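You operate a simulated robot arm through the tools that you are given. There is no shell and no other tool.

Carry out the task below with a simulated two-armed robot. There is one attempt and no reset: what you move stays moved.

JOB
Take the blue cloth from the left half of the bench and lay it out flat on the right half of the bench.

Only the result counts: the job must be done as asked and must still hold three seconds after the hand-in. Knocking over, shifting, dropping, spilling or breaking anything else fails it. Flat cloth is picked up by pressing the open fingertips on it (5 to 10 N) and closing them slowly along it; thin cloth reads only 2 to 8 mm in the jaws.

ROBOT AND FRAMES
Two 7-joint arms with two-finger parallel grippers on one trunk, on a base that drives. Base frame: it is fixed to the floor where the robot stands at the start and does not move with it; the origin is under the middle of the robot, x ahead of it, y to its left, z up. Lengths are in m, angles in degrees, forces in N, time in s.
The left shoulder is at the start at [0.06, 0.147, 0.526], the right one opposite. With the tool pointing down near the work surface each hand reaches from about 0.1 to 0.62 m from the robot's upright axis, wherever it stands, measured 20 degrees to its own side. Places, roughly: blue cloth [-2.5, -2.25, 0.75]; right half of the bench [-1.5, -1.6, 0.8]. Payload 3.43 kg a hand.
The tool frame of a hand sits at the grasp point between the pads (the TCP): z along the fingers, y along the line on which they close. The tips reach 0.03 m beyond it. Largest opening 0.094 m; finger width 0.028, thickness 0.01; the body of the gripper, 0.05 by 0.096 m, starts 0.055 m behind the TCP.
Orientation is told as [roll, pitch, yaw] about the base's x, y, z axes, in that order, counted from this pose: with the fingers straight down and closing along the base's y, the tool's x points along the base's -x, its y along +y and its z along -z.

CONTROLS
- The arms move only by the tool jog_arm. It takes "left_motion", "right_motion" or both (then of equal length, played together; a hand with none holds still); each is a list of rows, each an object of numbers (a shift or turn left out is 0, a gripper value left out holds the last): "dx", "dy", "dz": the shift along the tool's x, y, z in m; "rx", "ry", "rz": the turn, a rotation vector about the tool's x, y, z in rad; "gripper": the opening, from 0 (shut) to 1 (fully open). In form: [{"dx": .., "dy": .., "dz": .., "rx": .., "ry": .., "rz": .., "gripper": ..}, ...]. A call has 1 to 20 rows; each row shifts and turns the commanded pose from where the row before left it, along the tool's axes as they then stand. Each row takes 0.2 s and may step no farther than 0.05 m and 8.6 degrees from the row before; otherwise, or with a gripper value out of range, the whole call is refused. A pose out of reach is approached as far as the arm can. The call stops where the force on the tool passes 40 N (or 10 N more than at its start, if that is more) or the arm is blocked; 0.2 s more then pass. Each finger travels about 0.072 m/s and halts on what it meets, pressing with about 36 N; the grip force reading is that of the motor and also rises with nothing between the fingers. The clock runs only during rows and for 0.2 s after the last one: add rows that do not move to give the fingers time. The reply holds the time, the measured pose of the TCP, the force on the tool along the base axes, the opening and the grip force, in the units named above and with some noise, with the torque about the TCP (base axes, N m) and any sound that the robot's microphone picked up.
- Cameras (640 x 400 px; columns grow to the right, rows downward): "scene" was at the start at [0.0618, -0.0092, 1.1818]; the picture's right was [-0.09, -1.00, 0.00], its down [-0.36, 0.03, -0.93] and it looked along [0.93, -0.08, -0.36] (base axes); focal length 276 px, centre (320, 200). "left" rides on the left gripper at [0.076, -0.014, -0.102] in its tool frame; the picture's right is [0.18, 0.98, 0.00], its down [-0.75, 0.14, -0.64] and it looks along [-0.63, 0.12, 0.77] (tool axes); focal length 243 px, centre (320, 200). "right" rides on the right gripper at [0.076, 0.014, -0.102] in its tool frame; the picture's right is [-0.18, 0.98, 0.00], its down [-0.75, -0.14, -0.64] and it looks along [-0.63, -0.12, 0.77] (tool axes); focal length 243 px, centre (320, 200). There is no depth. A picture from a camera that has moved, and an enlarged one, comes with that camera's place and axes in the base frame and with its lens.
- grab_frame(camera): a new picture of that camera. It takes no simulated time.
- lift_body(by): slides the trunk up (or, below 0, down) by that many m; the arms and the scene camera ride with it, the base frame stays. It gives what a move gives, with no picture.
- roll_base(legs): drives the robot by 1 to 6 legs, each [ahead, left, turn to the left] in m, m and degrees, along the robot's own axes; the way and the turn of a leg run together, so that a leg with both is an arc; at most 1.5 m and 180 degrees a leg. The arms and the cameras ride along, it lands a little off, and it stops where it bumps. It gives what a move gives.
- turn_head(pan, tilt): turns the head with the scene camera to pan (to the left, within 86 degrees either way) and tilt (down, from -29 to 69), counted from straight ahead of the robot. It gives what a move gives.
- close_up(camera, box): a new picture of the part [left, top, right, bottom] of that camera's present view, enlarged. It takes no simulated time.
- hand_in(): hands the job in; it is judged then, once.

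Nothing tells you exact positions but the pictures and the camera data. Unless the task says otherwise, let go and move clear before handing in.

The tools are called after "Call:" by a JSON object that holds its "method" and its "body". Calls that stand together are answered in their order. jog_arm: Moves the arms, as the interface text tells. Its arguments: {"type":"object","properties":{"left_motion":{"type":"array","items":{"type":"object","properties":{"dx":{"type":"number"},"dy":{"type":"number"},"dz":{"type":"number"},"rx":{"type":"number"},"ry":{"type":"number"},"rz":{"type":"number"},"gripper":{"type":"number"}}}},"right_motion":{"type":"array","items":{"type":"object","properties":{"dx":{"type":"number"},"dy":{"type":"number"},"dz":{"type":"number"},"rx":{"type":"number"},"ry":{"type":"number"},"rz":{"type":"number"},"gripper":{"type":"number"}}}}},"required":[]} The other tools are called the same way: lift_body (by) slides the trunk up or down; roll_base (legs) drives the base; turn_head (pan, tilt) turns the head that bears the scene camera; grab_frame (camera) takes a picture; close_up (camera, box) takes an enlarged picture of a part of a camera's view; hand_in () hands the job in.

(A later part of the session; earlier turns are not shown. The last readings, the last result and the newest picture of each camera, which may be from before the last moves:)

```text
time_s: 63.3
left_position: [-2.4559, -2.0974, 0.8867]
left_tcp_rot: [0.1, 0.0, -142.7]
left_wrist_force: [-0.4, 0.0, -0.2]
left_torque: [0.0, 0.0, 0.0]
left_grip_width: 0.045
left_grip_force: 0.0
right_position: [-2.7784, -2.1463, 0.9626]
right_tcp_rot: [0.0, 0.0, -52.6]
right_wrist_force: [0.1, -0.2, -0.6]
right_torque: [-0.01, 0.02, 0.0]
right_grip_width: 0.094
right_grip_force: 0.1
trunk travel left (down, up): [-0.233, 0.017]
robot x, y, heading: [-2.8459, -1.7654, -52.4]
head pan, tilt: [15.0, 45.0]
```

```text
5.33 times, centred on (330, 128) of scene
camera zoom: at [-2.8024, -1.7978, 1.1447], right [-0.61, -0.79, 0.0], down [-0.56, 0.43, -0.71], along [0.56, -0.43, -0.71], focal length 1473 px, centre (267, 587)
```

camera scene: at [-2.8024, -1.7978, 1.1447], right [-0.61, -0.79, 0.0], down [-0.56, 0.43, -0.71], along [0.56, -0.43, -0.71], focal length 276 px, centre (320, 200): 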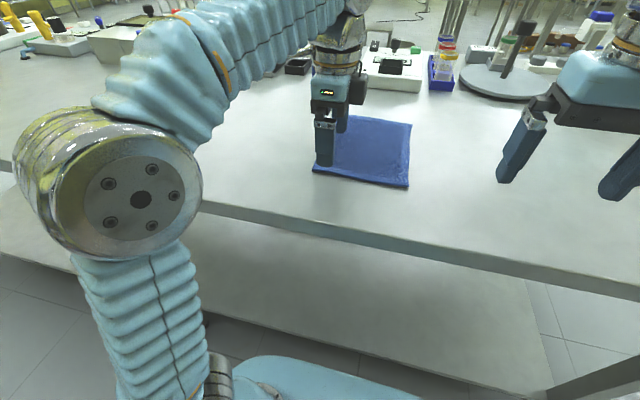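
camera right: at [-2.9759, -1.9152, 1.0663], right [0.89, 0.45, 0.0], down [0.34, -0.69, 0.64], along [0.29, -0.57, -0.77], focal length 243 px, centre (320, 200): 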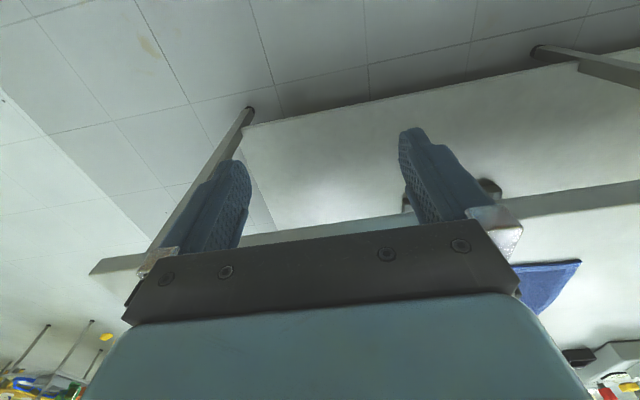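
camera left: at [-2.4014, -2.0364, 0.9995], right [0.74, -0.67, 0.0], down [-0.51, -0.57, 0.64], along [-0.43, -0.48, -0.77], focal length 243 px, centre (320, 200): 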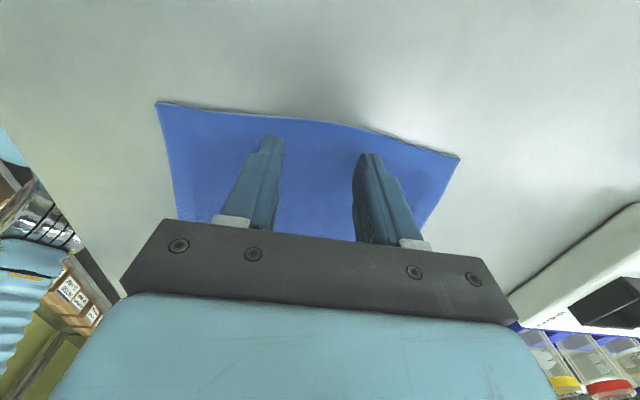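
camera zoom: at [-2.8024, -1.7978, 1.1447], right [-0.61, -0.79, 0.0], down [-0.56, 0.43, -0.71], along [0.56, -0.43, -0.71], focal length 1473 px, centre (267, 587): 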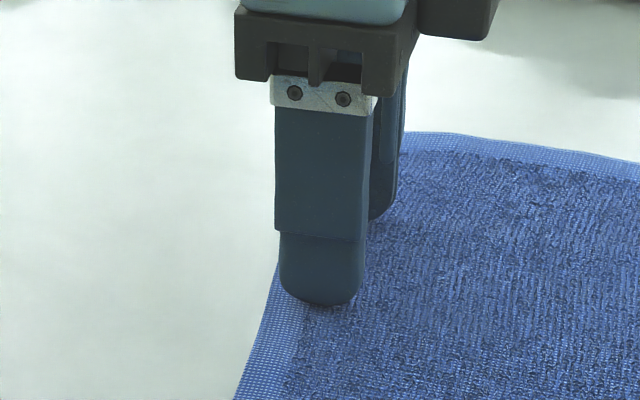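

Tips are a few mm above the cloth, over its left border. Continuing down in small steps.

Call:
{"method": "jog_arm", "body": {"left_motion": [{"dz": 0.003}, {"dz": 0.002}, {"dz": 0}]}}

```text
time_s: 64.1
left_position: [-2.4558, -2.0956, 0.8824]
left_tcp_rot: [0.2, -0.2, -142.6]
left_wrist_force: [5.7, -2.9, 31.9]
left_torque: [0.2, 0.03, -0.1]
left_grip_width: 0.0445
left_grip_force: 0.1
right_position: [-2.7793, -2.1451, 0.9638]
right_tcp_rot: [0.0, -0.1, -52.6]
right_wrist_force: [-0.4, 0.3, 0.3]
right_torque: [-0.01, -0.03, -0.02]
right_grip_width: 0.094
right_grip_force: 0.1
trunk travel left (down, up): [-0.233, 0.017]
robot x, y, heading: [-2.8451, -1.7706, -52.6]
head pan, tilt: [15.0, 45.0]
```

Contact: cloth surface is at about z=0.853; force is too high (32 N), so I'll back off ~1 mm.

Call:
{"method": "jog_arm", "body": {"left_motion": [{"dz": -0.001}, {"dz": 0}]}}

```text
time_s: 64.7
left_position: [-2.4562, -2.0971, 0.8833]
left_tcp_rot: [0.2, 0.0, -142.5]
left_wrist_force: [6.2, -1.5, 35.6]
left_torque: [0.18, -0.03, -0.02]
left_grip_width: 0.0443
left_grip_force: 0.2
right_position: [-2.7798, -2.1446, 0.9642]
right_tcp_rot: [0.0, -0.1, -52.7]
right_wrist_force: [0.0, -0.6, 0.6]
right_torque: [0.01, 0.0, 0.0]
right_grip_width: 0.0939
right_grip_force: 0.1
trunk travel left (down, up): [-0.233, 0.017]
robot x, y, heading: [-2.8478, -1.7712, -52.7]
head pan, tilt: [15.0, 45.0]
```

Call:
{"method": "jog_arm", "body": {"left_motion": [{"dz": -0.001}, {"dz": -0.001}, {"dz": 0}]}}

```text
time_s: 65.5
left_position: [-2.4576, -2.0953, 0.8839]
left_tcp_rot: [-0.1, 0.1, -142.7]
left_wrist_force: [1.9, 3.0, 17.0]
left_torque: [0.11, -0.08, 0.0]
left_grip_width: 0.0447
left_grip_force: 0.0
right_position: [-2.7785, -2.1448, 0.9627]
right_tcp_rot: [0.0, -0.1, -52.6]
right_wrist_force: [0.5, -0.1, 0.1]
right_torque: [0.02, -0.01, 0.0]
right_grip_width: 0.0941
right_grip_force: 0.0
trunk travel left (down, up): [-0.233, 0.017]
robot x, y, heading: [-2.847, -1.7744, -52.6]
head pan, tilt: [15.0, 45.0]
```

Call:
{"method": "jog_arm", "body": {"left_motion": [{"dz": -0.0008}, {"dz": 0}]}}

```text
time_s: 66.1
left_position: [-2.4567, -2.0956, 0.8853]
left_tcp_rot: [0.0, 0.0, -142.7]
left_wrist_force: [-0.9, 0.7, 5.0]
left_torque: [0.04, 0.05, -0.02]
left_grip_width: 0.045
left_grip_force: 0.1
right_position: [-2.7786, -2.1455, 0.9627]
right_tcp_rot: [0.0, 0.0, -52.6]
right_wrist_force: [0.1, 0.5, -0.2]
right_torque: [0.0, 0.01, 0.0]
right_grip_width: 0.0939
right_grip_force: 0.0
trunk travel left (down, up): [-0.233, 0.017]
robot x, y, heading: [-2.849, -1.7702, -53.0]
head pan, tilt: [15.0, 45.0]
```

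Pressing with ~5–8 N now; I start closing the fingers slowly.

Call:
{"method": "jog_arm", "body": {"left_motion": [{"dz": 0.0003, "gripper": 0.48}, {"gripper": 0.45}, {"gripper": 0.42}, {"gripper": 0.39}, {"gripper": 0.36}, {"gripper": 0.33}, {"gripper": 0.3}]}}

Call:
{"method": "close_up", "body": {"camera": "scene", "box": [270, 90, 390, 165]}}

Call:
{"method": "grab_frame", "body": {"camera": "left"}}

```text
time_s: 67.7
left_position: [-2.456, -2.0968, 0.8835]
left_tcp_rot: [0.0, -0.1, -142.6]
left_wrist_force: [0.2, 0.1, 4.6]
left_torque: [0.01, 0.01, -0.01]
left_grip_width: 0.0279
left_grip_force: 0.0
right_position: [-2.7788, -2.1455, 0.9633]
right_tcp_rot: [0.0, 0.0, -52.6]
right_wrist_force: [-0.3, -0.2, 0.3]
right_torque: [0.05, -0.01, 0.02]
right_grip_width: 0.0939
right_grip_force: 0.0
trunk travel left (down, up): [-0.233, 0.017]
robot x, y, heading: [-2.8482, -1.7719, -52.6]
head pan, tilt: [15.0, 45.0]
```

```text
5.33 times, centred on (330, 128) of scene
camera zoom: at [-2.8026, -1.7976, 1.1447], right [-0.61, -0.79, 0.0], down [-0.56, 0.43, -0.71], along [0.56, -0.43, -0.71], focal length 1473 px, centre (267, 587)
```

zoom: 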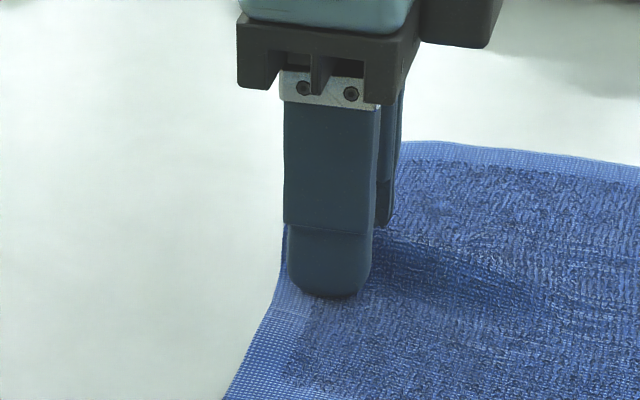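

```text
taken
camera left: at [-2.4039, -2.0388, 0.9861], right [0.74, -0.67, 0.0], down [-0.51, -0.57, 0.64], along [-0.43, -0.48, -0.77], focal length 243 px, centre (320, 200)
```

left: 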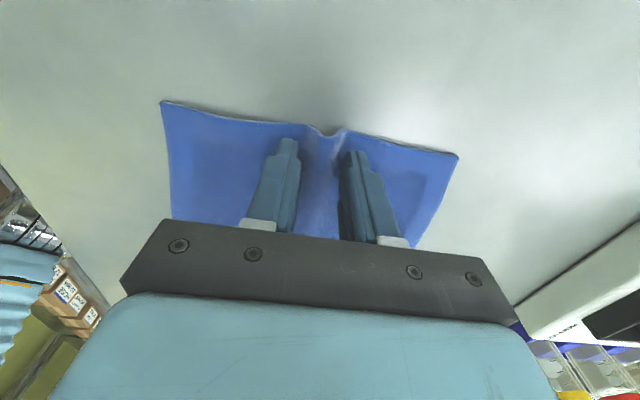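

The cloth is buckling up between the fingers as intended. Continuing to close.

Call:
{"method": "jog_arm", "body": {"left_motion": [{"gripper": 0.27}, {"gripper": 0.24}, {"gripper": 0.21}, {"gripper": 0.18}, {"gripper": 0.15}, {"gripper": 0.12}, {"gripper": 0.09}, {"gripper": 0.06}, {"gripper": 0.03}, {"gripper": 0.0}, {"gripper": 0.0}, {"gripper": 0.0}]}}

Call:
{"method": "close_up", "body": {"camera": "scene", "box": [270, 90, 390, 165]}}

Call:
{"method": "grab_frame", "body": {"camera": "left"}}

```text
time_s: 70.3
left_position: [-2.4565, -2.0968, 0.8826]
left_tcp_rot: [0.0, 0.1, -142.6]
left_wrist_force: [-0.5, 0.1, 5.5]
left_torque: [0.04, 0.02, -0.04]
left_grip_width: 0.0046
left_grip_force: 35.9
right_position: [-2.7787, -2.1463, 0.9628]
right_tcp_rot: [-0.1, 0.0, -52.6]
right_wrist_force: [0.1, 0.3, 0.7]
right_torque: [0.02, 0.04, -0.01]
right_grip_width: 0.0942
right_grip_force: 0.1
trunk travel left (down, up): [-0.233, 0.017]
robot x, y, heading: [-2.8478, -1.7712, -52.7]
head pan, tilt: [15.0, 45.0]
```

```text
5.33 times, centred on (330, 128) of scene
camera zoom: at [-2.8026, -1.7976, 1.1447], right [-0.61, -0.79, 0.0], down [-0.56, 0.43, -0.71], along [0.56, -0.43, -0.71], focal length 1473 px, centre (267, 587)
```

zoom: 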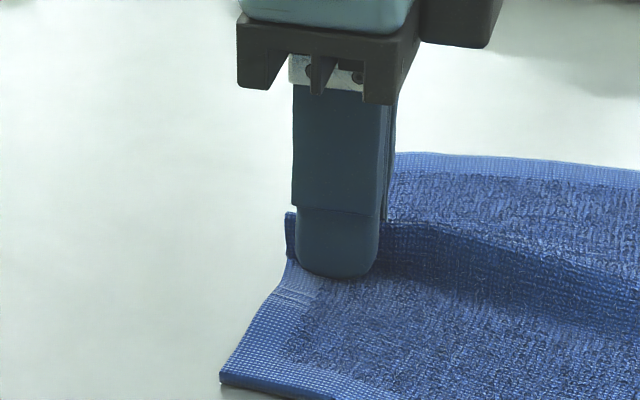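

```text
taken
camera left: at [-2.4039, -2.0387, 0.9862], right [0.74, -0.67, 0.0], down [-0.51, -0.57, 0.64], along [-0.43, -0.48, -0.77], focal length 243 px, centre (320, 200)
```

left: 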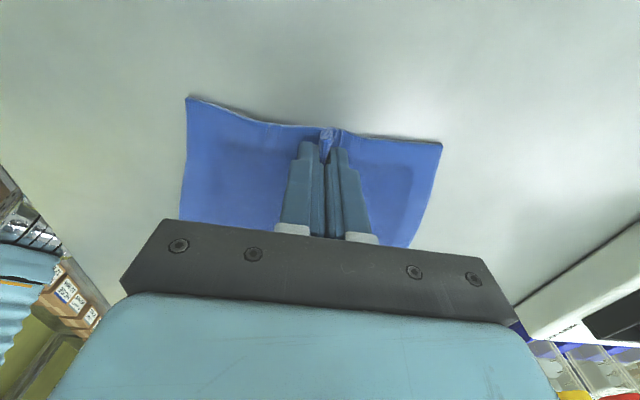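

The cloth is gripped (4.6 mm, 36 N). I'll lift ~6 mm and do a short test drag along the bench.

Call:
{"method": "jog_arm", "body": {"left_motion": [{"dz": -0.003}, {"dz": -0.003}, {"dx": 0.01}, {"dx": 0.015}, {"dx": 0.015}, {"dx": 0}]}}

Call:
{"method": "grab_frame", "body": {"camera": "scene"}}

Call:
{"method": "close_up", "body": {"camera": "scene", "box": [250, 80, 450, 205]}}

Call:
{"method": "grab_frame", "body": {"camera": "left"}}

```text
time_s: 71.7
left_position: [-2.4237, -2.0724, 0.8912]
left_tcp_rot: [0.1, 0.0, -142.6]
left_wrist_force: [0.5, -0.2, 0.7]
left_torque: [-0.03, 0.02, 0.01]
left_grip_width: 0.0044
left_grip_force: 35.3
right_position: [-2.7783, -2.1457, 0.963]
right_tcp_rot: [0.1, 0.0, -52.7]
right_wrist_force: [-0.1, -0.1, 0.7]
right_torque: [-0.02, -0.02, 0.04]
right_grip_width: 0.0938
right_grip_force: 0.1
trunk travel left (down, up): [-0.233, 0.017]
robot x, y, heading: [-2.8479, -1.7721, -52.7]
head pan, tilt: [15.0, 45.0]
```

```text
taken
camera scene: at [-2.8024, -1.7977, 1.1447], right [-0.61, -0.79, 0.0], down [-0.56, 0.43, -0.71], along [0.56, -0.43, -0.71], focal length 276 px, centre (320, 200)
```

scene: 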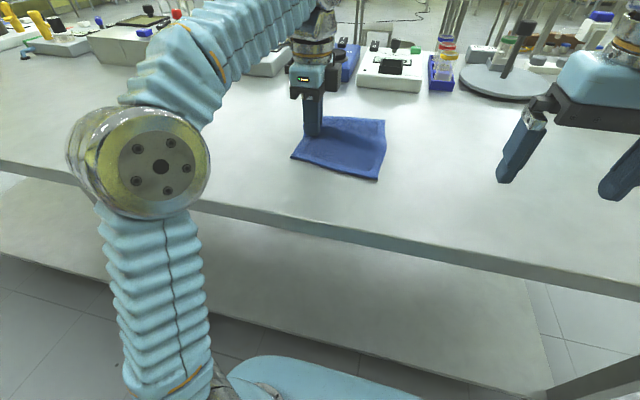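

```text
3.20 times, centred on (350, 142) of scene
camera zoom: at [-2.8024, -1.7977, 1.1447], right [-0.61, -0.79, 0.0], down [-0.56, 0.43, -0.71], along [0.56, -0.43, -0.71], focal length 884 px, centre (224, 384)
```

zoom: 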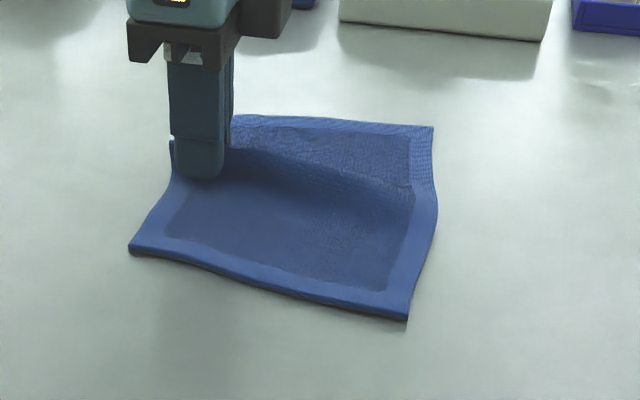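

```text
taken
camera left: at [-2.3716, -2.0145, 0.9928], right [0.74, -0.67, 0.0], down [-0.51, -0.57, 0.64], along [-0.43, -0.48, -0.77], focal length 243 px, centre (320, 200)
```

left: 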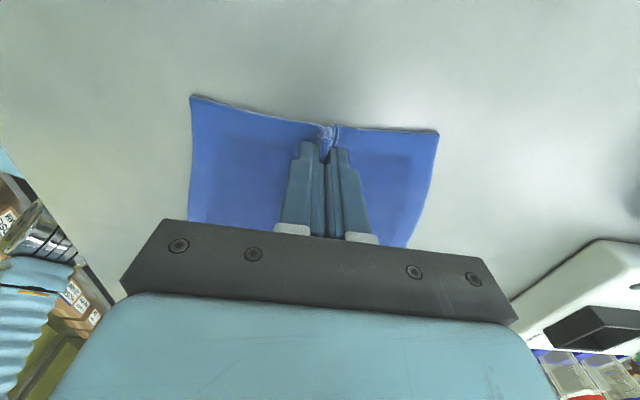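

The towel follows nicely as a sheet. Now I'll drag it by strafing the base left in short legs, checking each time.

Call:
{"method": "roll_base", "body": {"legs": [[0, 0.35, 0]]}}

Call:
{"method": "grab_frame", "body": {"camera": "scene"}}

Call:
{"method": "grab_frame", "body": {"camera": "left"}}

```text
time_s: 74.0
left_position: [-2.1441, -1.8573, 0.89]
left_tcp_rot: [-0.1, 0.1, -142.3]
left_wrist_force: [-0.4, -0.1, 0.3]
left_torque: [-0.02, -0.01, -0.01]
left_grip_width: 0.0046
left_grip_force: 35.4
right_position: [-2.4988, -1.932, 0.9621]
right_tcp_rot: [0.0, -0.1, -52.4]
right_wrist_force: [-0.6, -0.7, -0.3]
right_torque: [0.02, -0.01, -0.02]
right_grip_width: 0.0942
right_grip_force: 0.2
trunk travel left (down, up): [-0.233, 0.017]
robot x, y, heading: [-2.5677, -1.5621, -52.5]
head pan, tilt: [15.0, 45.0]
```

```text
taken
camera scene: at [-2.5237, -1.5843, 1.1447], right [-0.61, -0.79, 0.0], down [-0.56, 0.43, -0.71], along [0.56, -0.43, -0.71], focal length 276 px, centre (320, 200)
```

scene: 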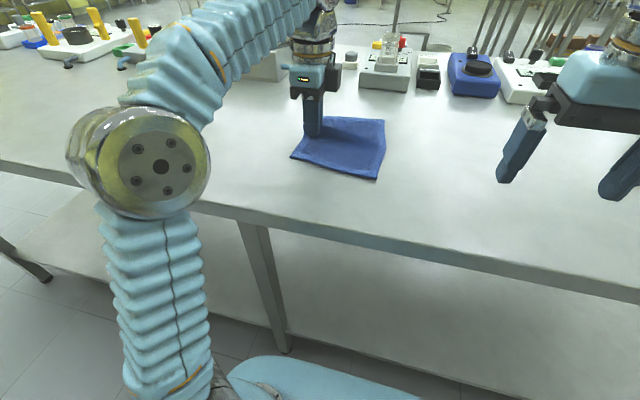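

```text
taken
camera left: at [-2.0923, -1.7998, 0.9928], right [0.74, -0.67, 0.0], down [-0.51, -0.57, 0.64], along [-0.43, -0.48, -0.77], focal length 243 px, centre (320, 200)
```

left: 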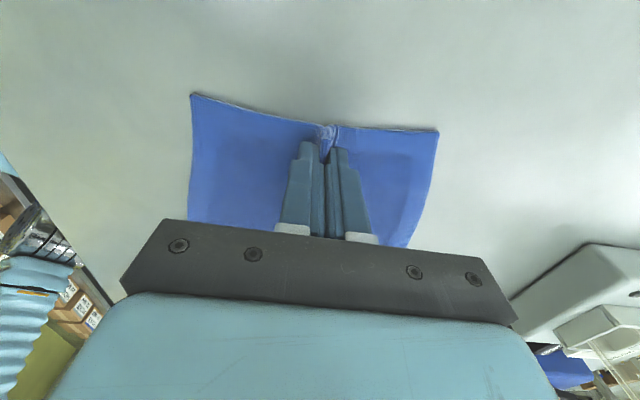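

Dragging works perfectly—cloth unchanged behind the fingers. Continuing left.

Call:
{"method": "roll_base", "body": {"legs": [[-0.01, 0.36, 0]]}}

Call:
{"method": "grab_frame", "body": {"camera": "scene"}}

Call:
{"method": "grab_frame", "body": {"camera": "left"}}

```text
time_s: 76.3
left_position: [-1.859, -1.622, 0.8901]
left_tcp_rot: [-0.1, 0.0, -141.9]
left_wrist_force: [-0.4, 0.7, 0.4]
left_torque: [0.01, 0.01, -0.02]
left_grip_width: 0.0046
left_grip_force: 36.0
right_position: [-2.212, -1.6985, 0.9632]
right_tcp_rot: [0.0, 0.0, -51.8]
right_wrist_force: [0.6, 0.6, -0.3]
right_torque: [0.02, 0.0, 0.03]
right_grip_width: 0.094
right_grip_force: 0.0
trunk travel left (down, up): [-0.233, 0.017]
robot x, y, heading: [-2.2918, -1.3272, -51.9]
head pan, tilt: [15.0, 45.0]
```

```text
taken
camera scene: at [-2.2411, -1.3522, 1.1447], right [-0.6, -0.8, 0.0], down [-0.57, 0.43, -0.71], along [0.57, -0.42, -0.71], focal length 276 px, centre (320, 200)
```

scene: 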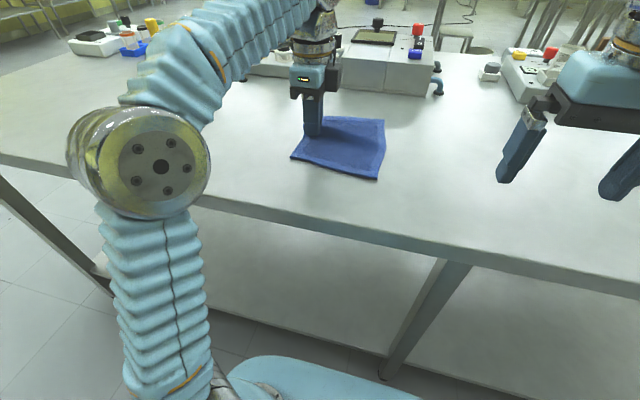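

```text
taken
camera left: at [-1.8077, -1.5638, 0.9928], right [0.75, -0.66, 0.0], down [-0.51, -0.58, 0.64], along [-0.42, -0.48, -0.77], focal length 243 px, centre (320, 200)
```

left: 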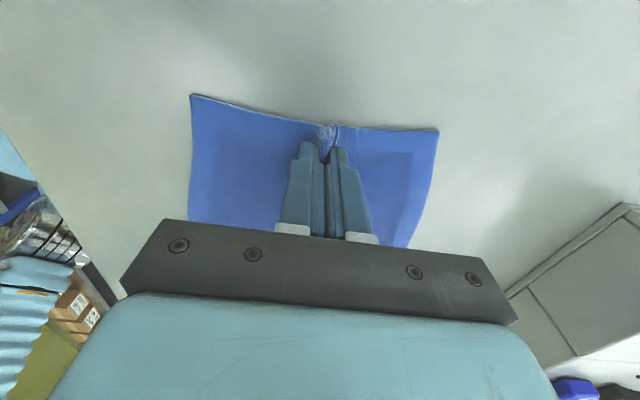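

Call:
{"method": "roll_base", "body": {"legs": [[0, 0.32, 0]]}}

Call:
{"method": "grab_frame", "body": {"camera": "scene"}}

Call:
{"method": "grab_frame", "body": {"camera": "left"}}

```text
time_s: 78.5
left_position: [-1.6044, -1.4237, 0.8894]
left_tcp_rot: [0.0, -0.1, -141.9]
left_wrist_force: [0.2, -0.2, -0.8]
left_torque: [-0.01, -0.02, 0.0]
left_grip_width: 0.0045
left_grip_force: 36.3
right_position: [-1.9596, -1.5008, 0.9622]
right_tcp_rot: [0.1, 0.0, -52.0]
right_wrist_force: [-0.4, 0.5, -0.1]
right_torque: [-0.01, 0.02, -0.01]
right_grip_width: 0.0939
right_grip_force: 0.0
trunk travel left (down, up): [-0.233, 0.017]
robot x, y, heading: [-2.0304, -1.1292, -51.9]
head pan, tilt: [15.0, 45.0]
```

```text
taken
camera scene: at [-1.9864, -1.1529, 1.1447], right [-0.6, -0.8, 0.0], down [-0.56, 0.43, -0.71], along [0.57, -0.42, -0.71], focal length 276 px, centre (320, 200)
```

scene: 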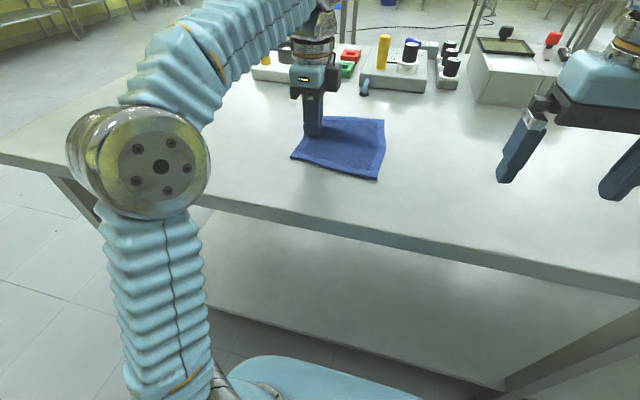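

```text
taken
camera left: at [-1.5531, -1.3647, 0.9928], right [0.75, -0.66, 0.0], down [-0.51, -0.58, 0.64], along [-0.42, -0.48, -0.77], focal length 243 px, centre (320, 200)
```

left: 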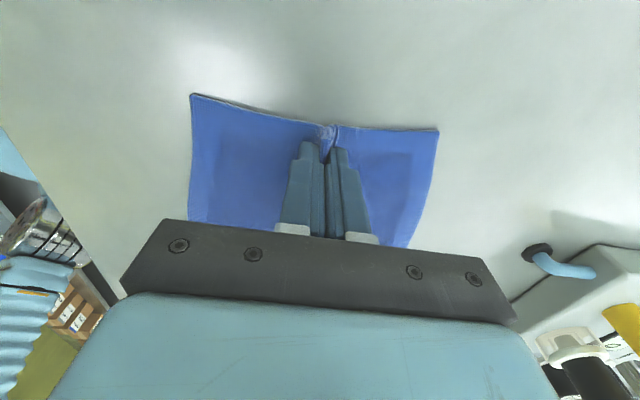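

The cloth now sits at s≈0.54–0.71 (inside the right half), n≈−0.09 to −0.30, clear of everything. I'll lower the tips back onto the bench and then open slowly while pressing to re-spread the pinch.

Call:
{"method": "jog_arm", "body": {"left_motion": [{"dz": 0.002}, {"dz": 0.002}, {"dz": 0.001}, {"dz": 0}]}}

```text
time_s: 79.5
left_position: [-1.605, -1.4243, 0.8853]
left_tcp_rot: [0.1, 0.1, -142.1]
left_wrist_force: [-0.7, 0.9, 0.4]
left_torque: [0.0, -0.01, -0.01]
left_grip_width: 0.0045
left_grip_force: 36.4
right_position: [-1.9589, -1.5007, 0.9622]
right_tcp_rot: [0.0, 0.1, -51.9]
right_wrist_force: [0.4, 0.1, 0.3]
right_torque: [-0.02, 0.04, 0.04]
right_grip_width: 0.094
right_grip_force: 0.1
trunk travel left (down, up): [-0.233, 0.017]
robot x, y, heading: [-2.0321, -1.1247, -52.1]
head pan, tilt: [15.0, 45.0]
```

Call:
{"method": "jog_arm", "body": {"left_motion": [{"dz": 0.001}, {"dz": 0.0005}, {"dz": 0}]}}

```text
time_s: 80.3
left_position: [-1.6036, -1.4227, 0.8834]
left_tcp_rot: [0.0, 0.0, -141.8]
left_wrist_force: [0.6, -0.6, 3.6]
left_torque: [-0.03, -0.03, -0.04]
left_grip_width: 0.0046
left_grip_force: 36.1
right_position: [-1.9583, -1.5014, 0.9624]
right_tcp_rot: [0.0, 0.0, -52.0]
right_wrist_force: [-0.3, -0.3, 0.8]
right_torque: [0.02, -0.02, -0.01]
right_grip_width: 0.0941
right_grip_force: 0.1
trunk travel left (down, up): [-0.233, 0.017]
robot x, y, heading: [-2.0345, -1.1253, -51.9]
head pan, tilt: [15.0, 45.0]
```

Contact at ~3.6 N; pressing slightly more and opening slowly.

Call:
{"method": "jog_arm", "body": {"left_motion": [{"dz": 0.0004}, {"gripper": 0.05}, {"gripper": 0.08}, {"gripper": 0.11}, {"gripper": 0.14}, {"gripper": 0.17}, {"gripper": 0.2}, {"gripper": 0.23}, {"gripper": 0.26}]}}

Call:
{"method": "grab_frame", "body": {"camera": "left"}}

Call:
{"method": "close_up", "body": {"camera": "scene", "box": [250, 80, 450, 205]}}

```text
time_s: 82.3
left_position: [-1.6045, -1.4233, 0.8848]
left_tcp_rot: [0.0, -0.1, -142.0]
left_wrist_force: [0.4, 0.0, 4.2]
left_torque: [-0.01, 0.01, 0.0]
left_grip_width: 0.0241
left_grip_force: 0.1
right_position: [-1.9578, -1.4989, 0.9634]
right_tcp_rot: [0.0, -0.1, -52.0]
right_wrist_force: [-0.4, -0.4, -0.5]
right_torque: [-0.01, 0.02, 0.01]
right_grip_width: 0.0942
right_grip_force: 0.0
trunk travel left (down, up): [-0.233, 0.017]
robot x, y, heading: [-2.0357, -1.1266, -52.1]
head pan, tilt: [15.0, 45.0]
```

```text
taken
camera left: at [-1.553, -1.3644, 0.9865], right [0.75, -0.66, 0.0], down [-0.51, -0.58, 0.64], along [-0.42, -0.48, -0.77], focal length 243 px, centre (320, 200)
```

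left: 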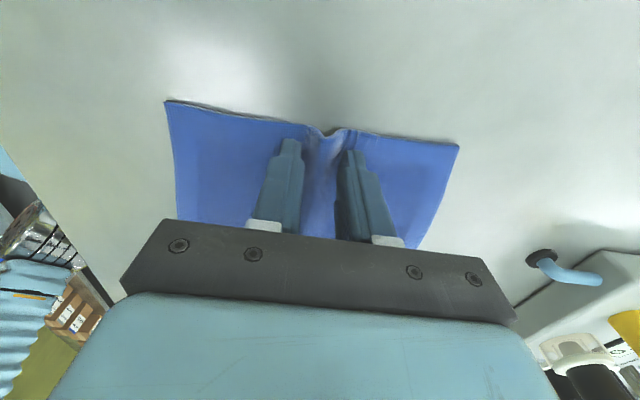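

```text
3.20 times, centred on (350, 142) of scene
camera zoom: at [-1.9865, -1.1527, 1.1447], right [-0.6, -0.8, 0.0], down [-0.56, 0.43, -0.71], along [0.57, -0.43, -0.71], focal length 884 px, centre (224, 384)
```

zoom: 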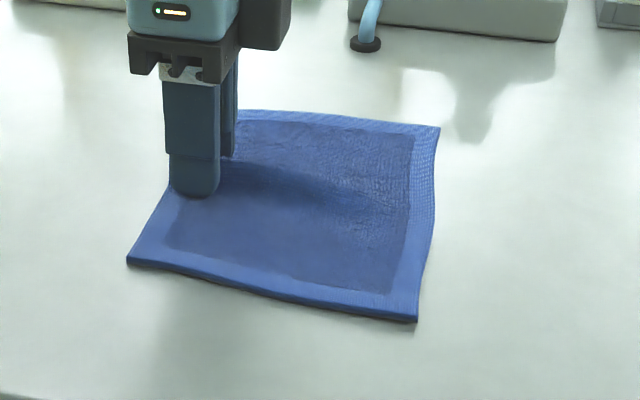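

The fold is spreading back out as expected. Continuing to open to about 52 mm while pressing.

Call:
{"method": "jog_arm", "body": {"left_motion": [{"dz": 0.0002, "gripper": 0.28}, {"gripper": 0.31}, {"gripper": 0.34}, {"gripper": 0.37}, {"gripper": 0.4}, {"gripper": 0.43}, {"gripper": 0.46}, {"gripper": 0.49}, {"gripper": 0.49}]}}

Call:
{"method": "grab_frame", "body": {"camera": "left"}}

Call:
{"method": "close_up", "body": {"camera": "scene", "box": [250, 80, 450, 205]}}

```text
time_s: 84.3
left_position: [-1.6051, -1.4235, 0.8842]
left_tcp_rot: [0.0, 0.0, -141.9]
left_wrist_force: [-0.8, -0.1, 4.1]
left_torque: [0.01, 0.01, -0.01]
left_grip_width: 0.045
left_grip_force: 0.2
right_position: [-1.9587, -1.4997, 0.9639]
right_tcp_rot: [0.0, -0.1, -51.9]
right_wrist_force: [-0.3, 0.1, 0.0]
right_torque: [0.0, 0.0, 0.01]
right_grip_width: 0.0941
right_grip_force: 0.0
trunk travel left (down, up): [-0.233, 0.017]
robot x, y, heading: [-2.0344, -1.1307, -51.9]
head pan, tilt: [15.0, 45.0]
```

```text
taken
camera left: at [-1.5532, -1.3645, 0.9862], right [0.75, -0.66, 0.0], down [-0.51, -0.58, 0.64], along [-0.42, -0.48, -0.77], focal length 243 px, centre (320, 200)
```

left: 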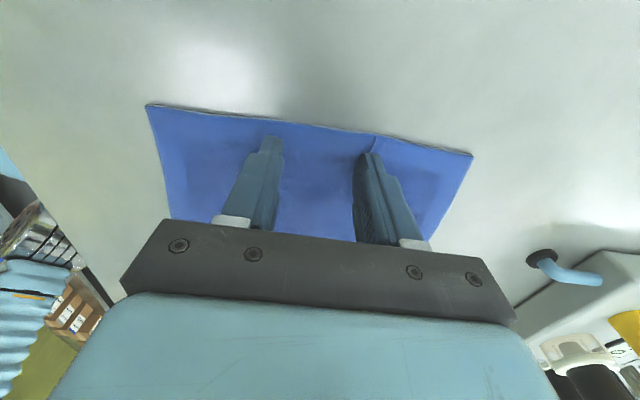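

```text
3.20 times, centred on (350, 142) of scene
camera zoom: at [-1.9865, -1.1527, 1.1447], right [-0.6, -0.8, 0.0], down [-0.56, 0.43, -0.71], along [0.57, -0.43, -0.71], focal length 884 px, centre (224, 384)
```

zoom: 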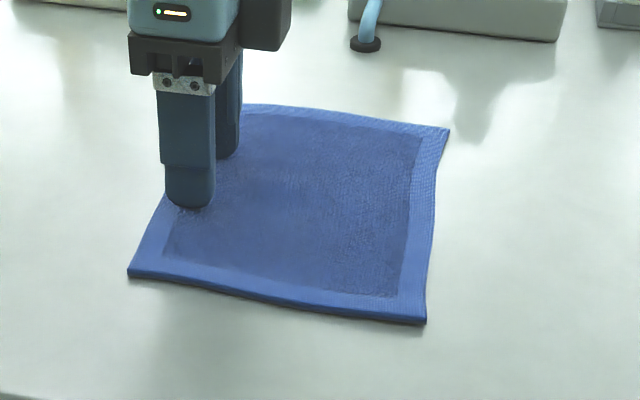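

The towel is spread flat again. I lift the hand straight up a little and check.

Call:
{"method": "jog_arm", "body": {"left_motion": [{"dz": -0.004}, {"dz": -0.006}, {"dz": -0.01}, {"dz": 0}]}}

Call:
{"method": "grab_frame", "body": {"camera": "left"}}

Call:
{"method": "close_up", "body": {"camera": "scene", "box": [250, 80, 450, 205]}}

```text
time_s: 85.3
left_position: [-1.6029, -1.4233, 0.9038]
left_tcp_rot: [0.0, 0.0, -141.9]
left_wrist_force: [0.2, -0.5, -0.9]
left_torque: [0.01, 0.01, -0.01]
left_grip_width: 0.0462
left_grip_force: 0.1
right_position: [-1.9581, -1.5005, 0.9625]
right_tcp_rot: [0.0, 0.0, -52.0]
right_wrist_force: [0.2, 0.0, 0.0]
right_torque: [0.02, -0.01, 0.01]
right_grip_width: 0.094
right_grip_force: 0.1
trunk travel left (down, up): [-0.233, 0.017]
robot x, y, heading: [-2.0313, -1.1301, -52.2]
head pan, tilt: [15.0, 45.0]
```

```text
taken
camera left: at [-1.552, -1.3645, 1.0059], right [0.75, -0.66, 0.0], down [-0.51, -0.58, 0.64], along [-0.42, -0.48, -0.77], focal length 243 px, centre (320, 200)
```

left: 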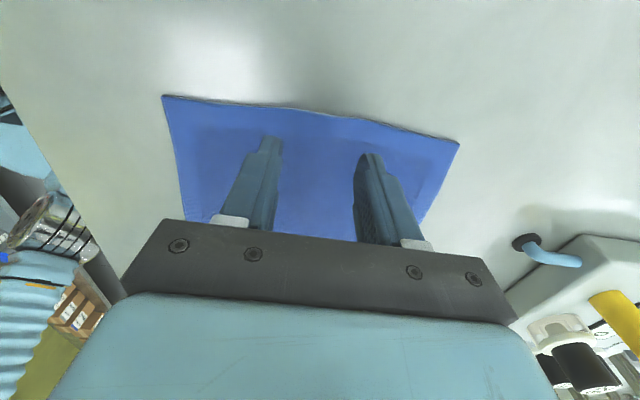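

```text
3.20 times, centred on (350, 142) of scene
camera zoom: at [-1.9863, -1.1528, 1.1447], right [-0.6, -0.8, 0.0], down [-0.57, 0.43, -0.71], along [0.56, -0.42, -0.71], focal length 884 px, centre (224, 384)
```

zoom: 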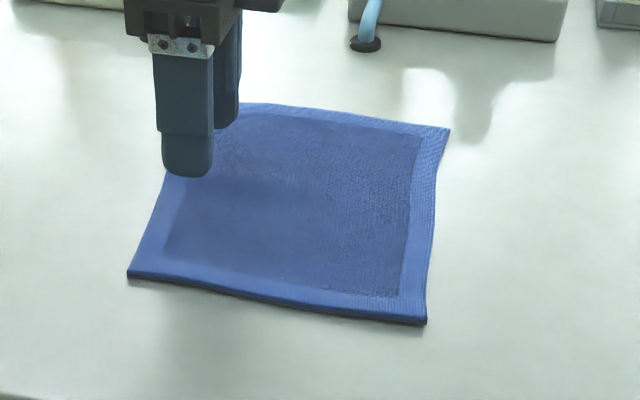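

The cloth stays flat and has released cleanly. I'll retract the hand up and back toward me, then inspect.

Call:
{"method": "jog_arm", "body": {"left_motion": [{"dz": -0.015, "dy": -0.01}, {"dz": -0.015, "dy": -0.03}, {"dz": -0.015, "dy": -0.04}, {"dz": -0.01, "dy": -0.04}, {"dy": -0.04}, {"dy": -0.04}, {"dy": -0.03}, {"dy": 0}]}}

Call:
{"method": "grab_frame", "body": {"camera": "scene"}}

Call:
{"method": "close_up", "body": {"camera": "scene", "box": [250, 80, 450, 205]}}

```text
time_s: 87.1
left_position: [-1.7462, -1.2431, 0.9568]
left_tcp_rot: [-0.1, 0.0, -141.9]
left_wrist_force: [-1.2, 0.0, 0.1]
left_torque: [0.01, 0.02, 0.01]
left_grip_width: 0.0462
left_grip_force: 0.0
right_position: [-1.9585, -1.5007, 0.9632]
right_tcp_rot: [0.0, -0.2, -52.0]
right_wrist_force: [-0.4, 1.1, -0.3]
right_torque: [0.0, -0.01, 0.02]
right_grip_width: 0.0938
right_grip_force: 0.0
trunk travel left (down, up): [-0.233, 0.017]
robot x, y, heading: [-2.0335, -1.1249, -52.2]
head pan, tilt: [15.0, 45.0]
```

```text
taken
camera scene: at [-1.9864, -1.1527, 1.1447], right [-0.6, -0.8, 0.0], down [-0.56, 0.43, -0.71], along [0.57, -0.43, -0.71], focal length 276 px, centre (320, 200)
```

scene: 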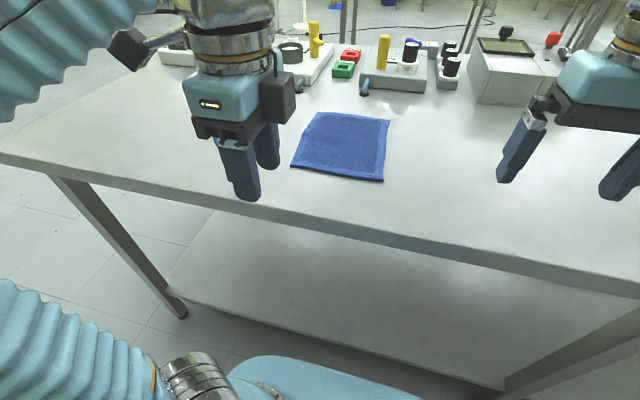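

```text
3.20 times, centred on (350, 142) of scene
camera zoom: at [-1.9864, -1.1527, 1.1447], right [-0.6, -0.8, 0.0], down [-0.56, 0.43, -0.71], along [0.57, -0.43, -0.71], focal length 884 px, centre (224, 384)
```

zoom: 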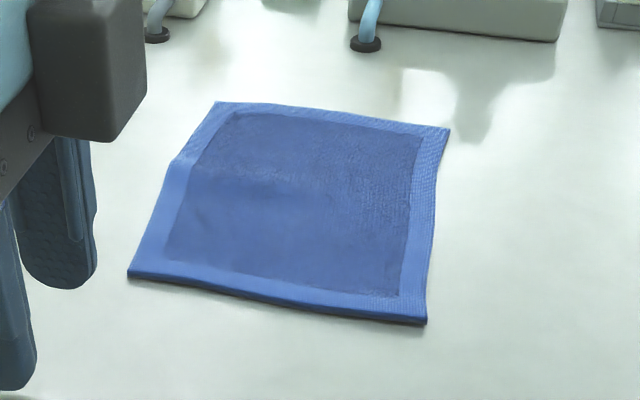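

The towel is laid out with only a faint ripple near its left edge where the finger was. I'll inspect closer from another angle.

Call:
{"method": "grab_frame", "body": {"camera": "left"}}

Call:
{"method": "grab_frame", "body": {"camera": "right"}}

Call:
{"method": "close_up", "body": {"camera": "scene", "box": [280, 100, 400, 190]}}

```text
taken
camera left: at [-1.6951, -1.1847, 1.0608], right [0.75, -0.66, 0.0], down [-0.51, -0.58, 0.64], along [-0.42, -0.48, -0.77], focal length 243 px, centre (320, 200)
```

left: 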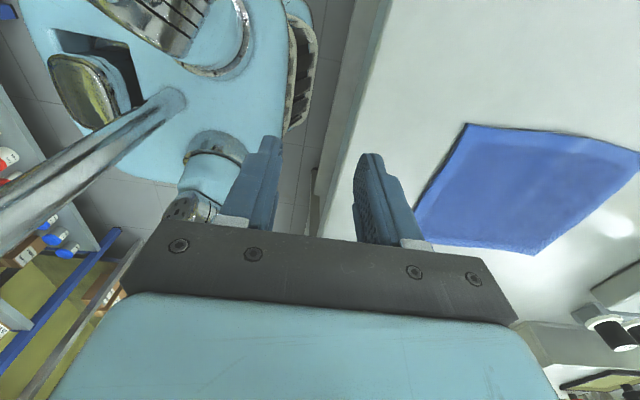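

```text
taken
camera right: at [-1.9944, -1.4324, 1.0664], right [0.89, 0.46, 0.0], down [0.35, -0.68, 0.64], along [0.3, -0.57, -0.77], focal length 243 px, centre (320, 200)
```

right: 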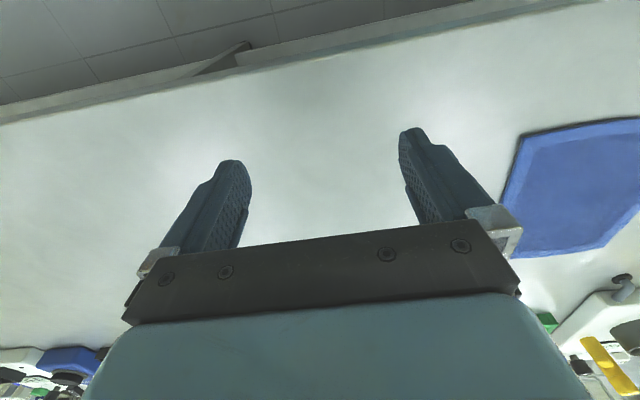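

```text
4.44 times, centred on (340, 145) of scene
camera zoom: at [-1.9864, -1.1527, 1.1447], right [-0.6, -0.8, 0.0], down [-0.56, 0.43, -0.71], along [0.57, -0.43, -0.71], focal length 1228 px, centre (231, 444)
```

zoom: 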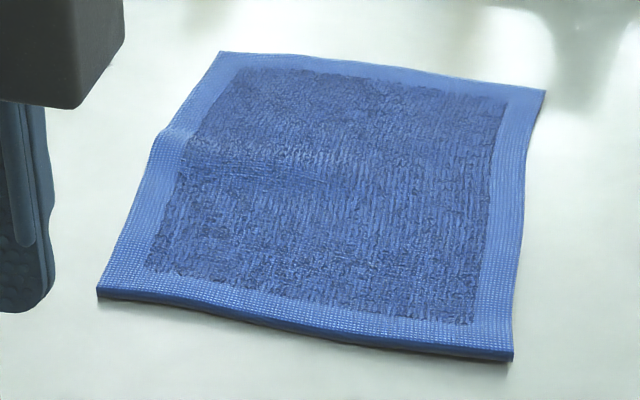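

The remaining ripple is small; to quantify it I'll back away from the bench, then lower the trunk for a grazing view of the towel.

Call:
{"method": "roll_base", "body": {"legs": [[-0.26, 0, 0]]}}

Call:
{"method": "turn_head", "body": {"pan": 15, "tilt": 25}}

Call:
{"method": "grab_frame", "body": {"camera": "scene"}}

```text
time_s: 89.0
left_position: [-1.9065, -1.0399, 0.9583]
left_tcp_rot: [0.0, 0.0, -142.0]
left_wrist_force: [0.5, 0.3, 0.0]
left_torque: [0.0, -0.02, -0.01]
left_grip_width: 0.046
left_grip_force: 0.1
right_position: [-2.1178, -1.297, 0.9622]
right_tcp_rot: [-0.1, -0.1, -52.1]
right_wrist_force: [0.1, -0.1, 0.7]
right_torque: [-0.04, 0.01, 0.0]
right_grip_width: 0.0939
right_grip_force: 0.2
trunk travel left (down, up): [-0.233, 0.017]
robot x, y, heading: [-2.1922, -0.9234, -51.8]
head pan, tilt: [15.0, 45.0]
```

```text
time_s: 89.8
left_position: [-1.9079, -1.0402, 0.9583]
left_tcp_rot: [0.1, -0.1, -141.9]
left_wrist_force: [-0.1, -0.9, -0.1]
left_torque: [0.0, 0.02, 0.0]
left_grip_width: 0.0461
left_grip_force: 0.0
right_position: [-2.1171, -1.2966, 0.9629]
right_tcp_rot: [0.1, 0.0, -52.1]
right_wrist_force: [0.4, 0.6, 0.7]
right_torque: [-0.02, -0.02, 0.01]
right_grip_width: 0.094
right_grip_force: 0.0
trunk travel left (down, up): [-0.233, 0.017]
robot x, y, heading: [-2.1906, -0.9247, -51.8]
head pan, tilt: [15.0, 25.0]
```

```text
taken
camera scene: at [-2.1373, -0.9553, 1.1752], right [-0.6, -0.8, 0.0], down [-0.34, 0.25, -0.91], along [0.72, -0.54, -0.42], focal length 276 px, centre (320, 200)
```

scene: 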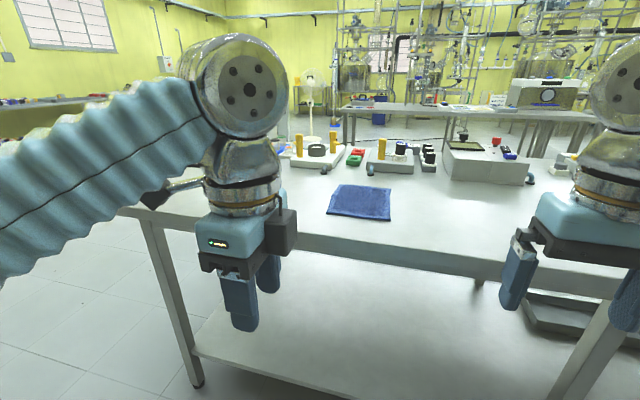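

Hands are over the lane, clear of the bench. Lowering the trunk for a grazing look at the towel.

Call:
{"method": "lift_body", "body": {"by": -0.2}}

Call:
{"method": "turn_head", "body": {"pan": 15, "tilt": 12}}

Call:
{"method": "grab_frame", "body": {"camera": "scene"}}

```text
time_s: 92.0
left_position: [-1.9075, -1.04, 0.758]
left_tcp_rot: [0.0, 0.0, -142.0]
left_wrist_force: [-0.9, 0.4, -0.5]
left_torque: [-0.02, -0.01, 0.0]
left_grip_width: 0.0462
left_grip_force: 0.1
right_position: [-2.1182, -1.2961, 0.7635]
right_tcp_rot: [0.0, 0.0, -52.0]
right_wrist_force: [0.5, 0.3, -0.9]
right_torque: [-0.02, -0.01, 0.0]
right_grip_width: 0.0939
right_grip_force: 0.0
trunk travel left (down, up): [-0.033, 0.217]
robot x, y, heading: [-2.1921, -0.9237, -51.8]
head pan, tilt: [15.0, 25.0]
```

```text
time_s: 92.7
left_position: [-1.9056, -1.0396, 0.7581]
left_tcp_rot: [0.0, 0.0, -142.0]
left_wrist_force: [-0.8, 0.1, 0.1]
left_torque: [0.0, -0.01, 0.02]
left_grip_width: 0.0462
left_grip_force: 0.1
right_position: [-2.1175, -1.2962, 0.7625]
right_tcp_rot: [0.0, 0.0, -51.9]
right_wrist_force: [-0.9, 0.3, 0.1]
right_torque: [0.04, 0.01, -0.02]
right_grip_width: 0.0943
right_grip_force: 0.0
trunk travel left (down, up): [-0.033, 0.217]
robot x, y, heading: [-2.1892, -0.9211, -51.9]
head pan, tilt: [15.0, 12.0]
```

```text
taken
camera scene: at [-2.1364, -0.956, 0.9964], right [-0.6, -0.8, 0.0], down [-0.17, 0.13, -0.98], along [0.78, -0.59, -0.21], focal length 276 px, centre (320, 200)
```

scene: 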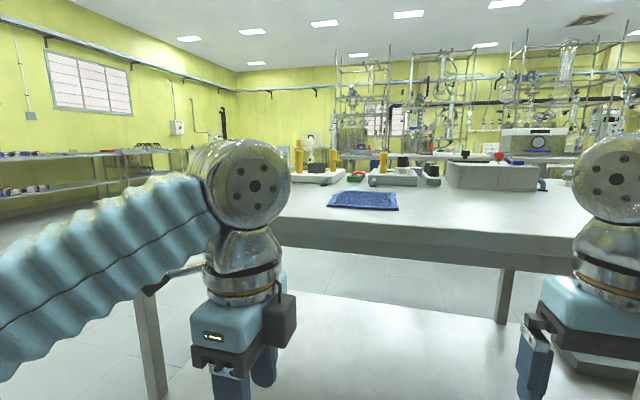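

Call:
{"method": "close_up", "body": {"camera": "scene", "box": [315, 170, 411, 230]}}

```text
6.67 times, centred on (363, 200) of scene
camera zoom: at [-2.1364, -0.956, 0.9964], right [-0.6, -0.8, 0.0], down [-0.17, 0.13, -0.98], along [0.78, -0.59, -0.21], focal length 1842 px, centre (33, 200)
```

zoom: 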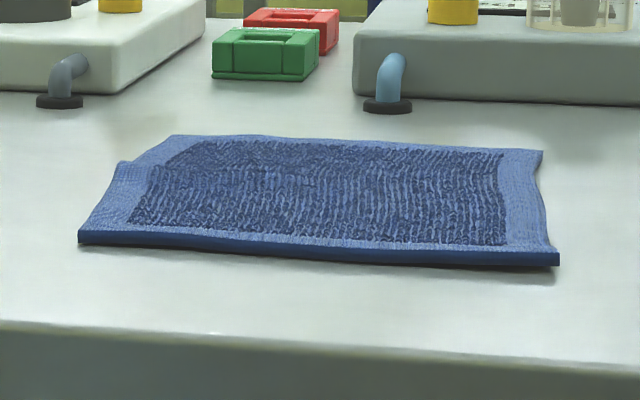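

In the grazing view the towel is flat except for a small ripple (~5–10 mm) at the left edge. I'll go back and stretch it out by pressing the fingers on either side and opening a bit more.

Call:
{"method": "lift_body", "body": {"by": 0.2}}

Call:
{"method": "roll_base", "body": {"legs": [[0.25, 0, -0.4]]}}

Call:
{"method": "turn_head", "body": {"pan": 15, "tilt": 45}}

Call:
{"method": "grab_frame", "body": {"camera": "scene"}}

Call:
{"method": "grab_frame", "body": {"camera": "left"}}

```text
time_s: 94.9
left_position: [-1.9066, -1.0402, 0.9581]
left_tcp_rot: [0.0, 0.0, -141.9]
left_wrist_force: [0.2, -0.4, 0.0]
left_torque: [0.0, -0.01, 0.01]
left_grip_width: 0.0461
left_grip_force: 0.0
right_position: [-2.1186, -1.2973, 0.9626]
right_tcp_rot: [0.0, 0.0, -52.1]
right_wrist_force: [0.9, -0.7, 0.0]
right_torque: [0.03, 0.04, 0.0]
right_grip_width: 0.094
right_grip_force: 0.1
trunk travel left (down, up): [-0.233, 0.017]
robot x, y, heading: [-2.1915, -0.9245, -51.7]
head pan, tilt: [15.0, 12.0]
```

```text
time_s: 96.7
left_position: [-1.7557, -1.2369, 0.9577]
left_tcp_rot: [0.0, 0.0, -142.4]
left_wrist_force: [0.4, 0.6, -0.7]
left_torque: [0.04, 0.0, -0.02]
left_grip_width: 0.0462
left_grip_force: 0.1
right_position: [-1.9699, -1.4915, 0.9629]
right_tcp_rot: [0.0, 0.0, -52.4]
right_wrist_force: [0.2, -0.3, -0.6]
right_torque: [0.02, 0.04, 0.01]
right_grip_width: 0.094
right_grip_force: 0.1
trunk travel left (down, up): [-0.233, 0.017]
robot x, y, heading: [-2.0428, -1.1178, -52.6]
head pan, tilt: [15.0, 12.0]
```

```text
time_s: 97.7
left_position: [-1.7552, -1.2363, 0.957]
left_tcp_rot: [0.0, 0.0, -142.3]
left_wrist_force: [-0.7, -0.7, 0.9]
left_torque: [0.0, -0.01, 0.04]
left_grip_width: 0.0464
left_grip_force: 0.1
right_position: [-1.9694, -1.4917, 0.9629]
right_tcp_rot: [0.0, 0.0, -52.4]
right_wrist_force: [-0.1, -0.1, 0.0]
right_torque: [0.0, 0.01, -0.05]
right_grip_width: 0.0939
right_grip_force: 0.0
trunk travel left (down, up): [-0.233, 0.017]
robot x, y, heading: [-2.0398, -1.123, -52.6]
head pan, tilt: [15.0, 45.0]
```

```text
taken
camera scene: at [-1.9947, -1.1443, 1.1448], right [-0.61, -0.79, 0.0], down [-0.56, 0.43, -0.71], along [0.56, -0.43, -0.71], focal length 276 px, centre (320, 200)
```

scene: 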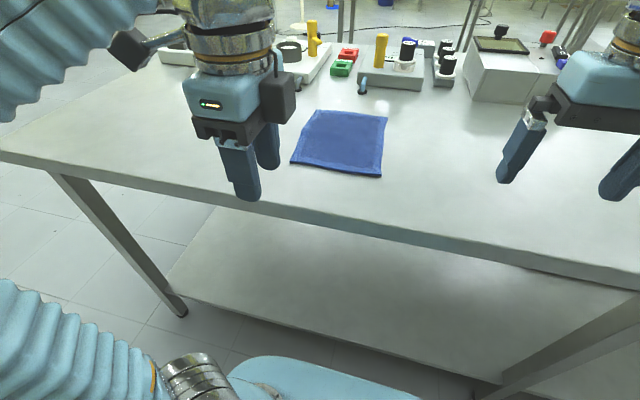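

```text
taken
camera left: at [-1.7034, -1.179, 1.0607], right [0.75, -0.67, 0.0], down [-0.51, -0.57, 0.64], along [-0.43, -0.48, -0.77], focal length 243 px, centre (320, 200)
```

left: 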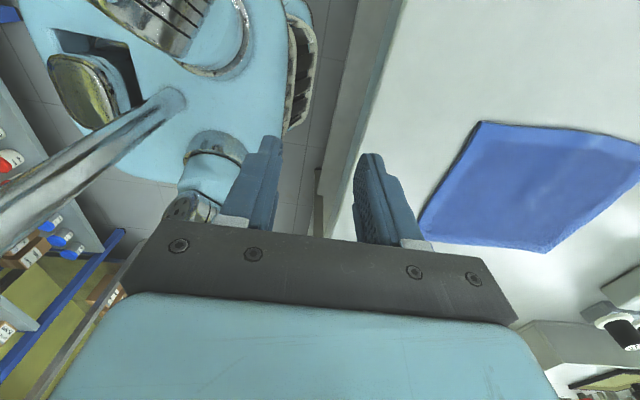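

I bring the left hand back over the left edge, centred ~2 cm further in on the ripple.

Call:
{"method": "jog_arm", "body": {"left_motion": [{"dy": 0.04}, {"dy": 0.04}, {"dy": 0.035}, {"dy": 0.04, "dz": 0.012}, {"dy": 0.04, "dz": 0.014}, {"dy": 0.035, "dz": 0.014}, {"dy": 0.028, "dz": 0.012, "dx": 0.0044}, {"dz": 0}]}}

Call:
{"method": "grab_frame", "body": {"camera": "left"}}

Call:
{"method": "close_up", "body": {"camera": "scene", "box": [270, 80, 400, 190]}}

```text
time_s: 99.5
left_position: [-1.5941, -1.4385, 0.9097]
left_tcp_rot: [-0.1, 0.0, -142.3]
left_wrist_force: [0.0, -0.4, -0.9]
left_torque: [0.03, -0.02, -0.02]
left_grip_width: 0.0462
left_grip_force: 0.0
right_position: [-1.9703, -1.4923, 0.9625]
right_tcp_rot: [0.0, 0.0, -52.5]
right_wrist_force: [-1.0, -0.5, 0.4]
right_torque: [0.0, 0.04, -0.03]
right_grip_width: 0.0941
right_grip_force: 0.1
trunk travel left (down, up): [-0.233, 0.017]
robot x, y, heading: [-2.0396, -1.1169, -52.5]
head pan, tilt: [15.0, 45.0]
```

```text
taken
camera left: at [-1.5422, -1.3809, 1.0111], right [0.75, -0.67, 0.0], down [-0.51, -0.57, 0.64], along [-0.43, -0.48, -0.77], focal length 243 px, centre (320, 200)
```

left: 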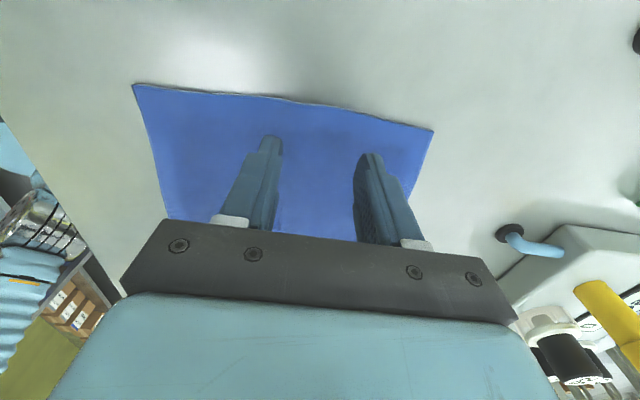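

```text
3.64 times, centred on (335, 135) of scene
camera zoom: at [-1.9946, -1.1445, 1.1447], right [-0.61, -0.79, 0.0], down [-0.56, 0.43, -0.71], along [0.56, -0.43, -0.71], focal length 1004 px, centre (266, 436)
```

zoom: 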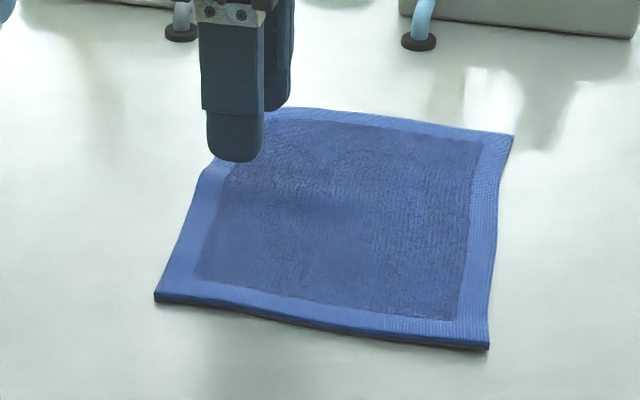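

Call:
{"method": "close_up", "body": {"camera": "left", "box": [120, 70, 450, 240]}}

```text
1.94 times, centred on (285, 155) of left
camera zoom: at [-1.5422, -1.3809, 1.0111], right [0.75, -0.67, 0.0], down [-0.51, -0.57, 0.64], along [-0.43, -0.48, -0.77], focal length 470 px, centre (388, 287)
```

zoom: 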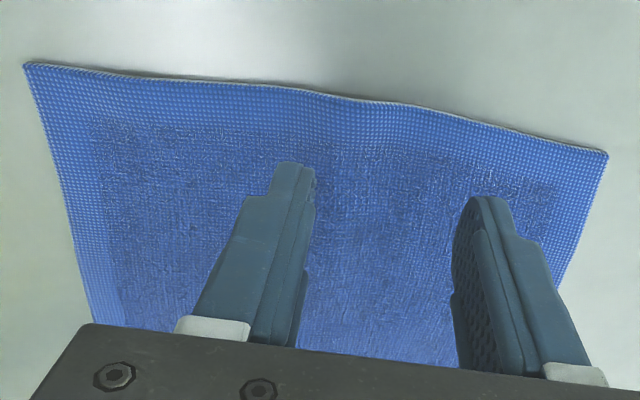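

The ripple lies between the fingers. Descending again to light contact.

Call:
{"method": "jog_arm", "body": {"left_motion": [{"dz": 0.007}, {"dz": 0.007}, {"dz": 0.006}, {"dz": 0.002}, {"dz": 0}]}}

```text
time_s: 100.7
left_position: [-1.5934, -1.438, 0.8855]
left_tcp_rot: [0.0, 0.0, -142.4]
left_wrist_force: [0.3, -0.4, 1.8]
left_torque: [-0.01, 0.01, 0.02]
left_grip_width: 0.0459
left_grip_force: 0.1
right_position: [-1.9698, -1.4926, 0.9631]
right_tcp_rot: [0.1, 0.0, -52.4]
right_wrist_force: [0.5, -0.2, 0.2]
right_torque: [-0.02, -0.05, -0.03]
right_grip_width: 0.094
right_grip_force: 0.1
trunk travel left (down, up): [-0.233, 0.017]
robot x, y, heading: [-2.0414, -1.119, -52.3]
head pan, tilt: [15.0, 45.0]
```

Call:
{"method": "jog_arm", "body": {"left_motion": [{"dz": 0.0006}, {"dz": 0}]}}

```text
time_s: 101.3
left_position: [-1.5945, -1.4386, 0.8847]
left_tcp_rot: [0.0, 0.0, -142.5]
left_wrist_force: [0.8, -0.4, 3.0]
left_torque: [-0.01, -0.01, 0.01]
left_grip_width: 0.046
left_grip_force: 0.0
right_position: [-1.9692, -1.4911, 0.9622]
right_tcp_rot: [-0.1, -0.1, -52.3]
right_wrist_force: [0.3, 0.1, 0.0]
right_torque: [-0.01, 0.0, 0.0]
right_grip_width: 0.0944
right_grip_force: 0.0
trunk travel left (down, up): [-0.233, 0.017]
robot x, y, heading: [-2.0405, -1.1178, -52.5]
head pan, tilt: [15.0, 45.0]
```

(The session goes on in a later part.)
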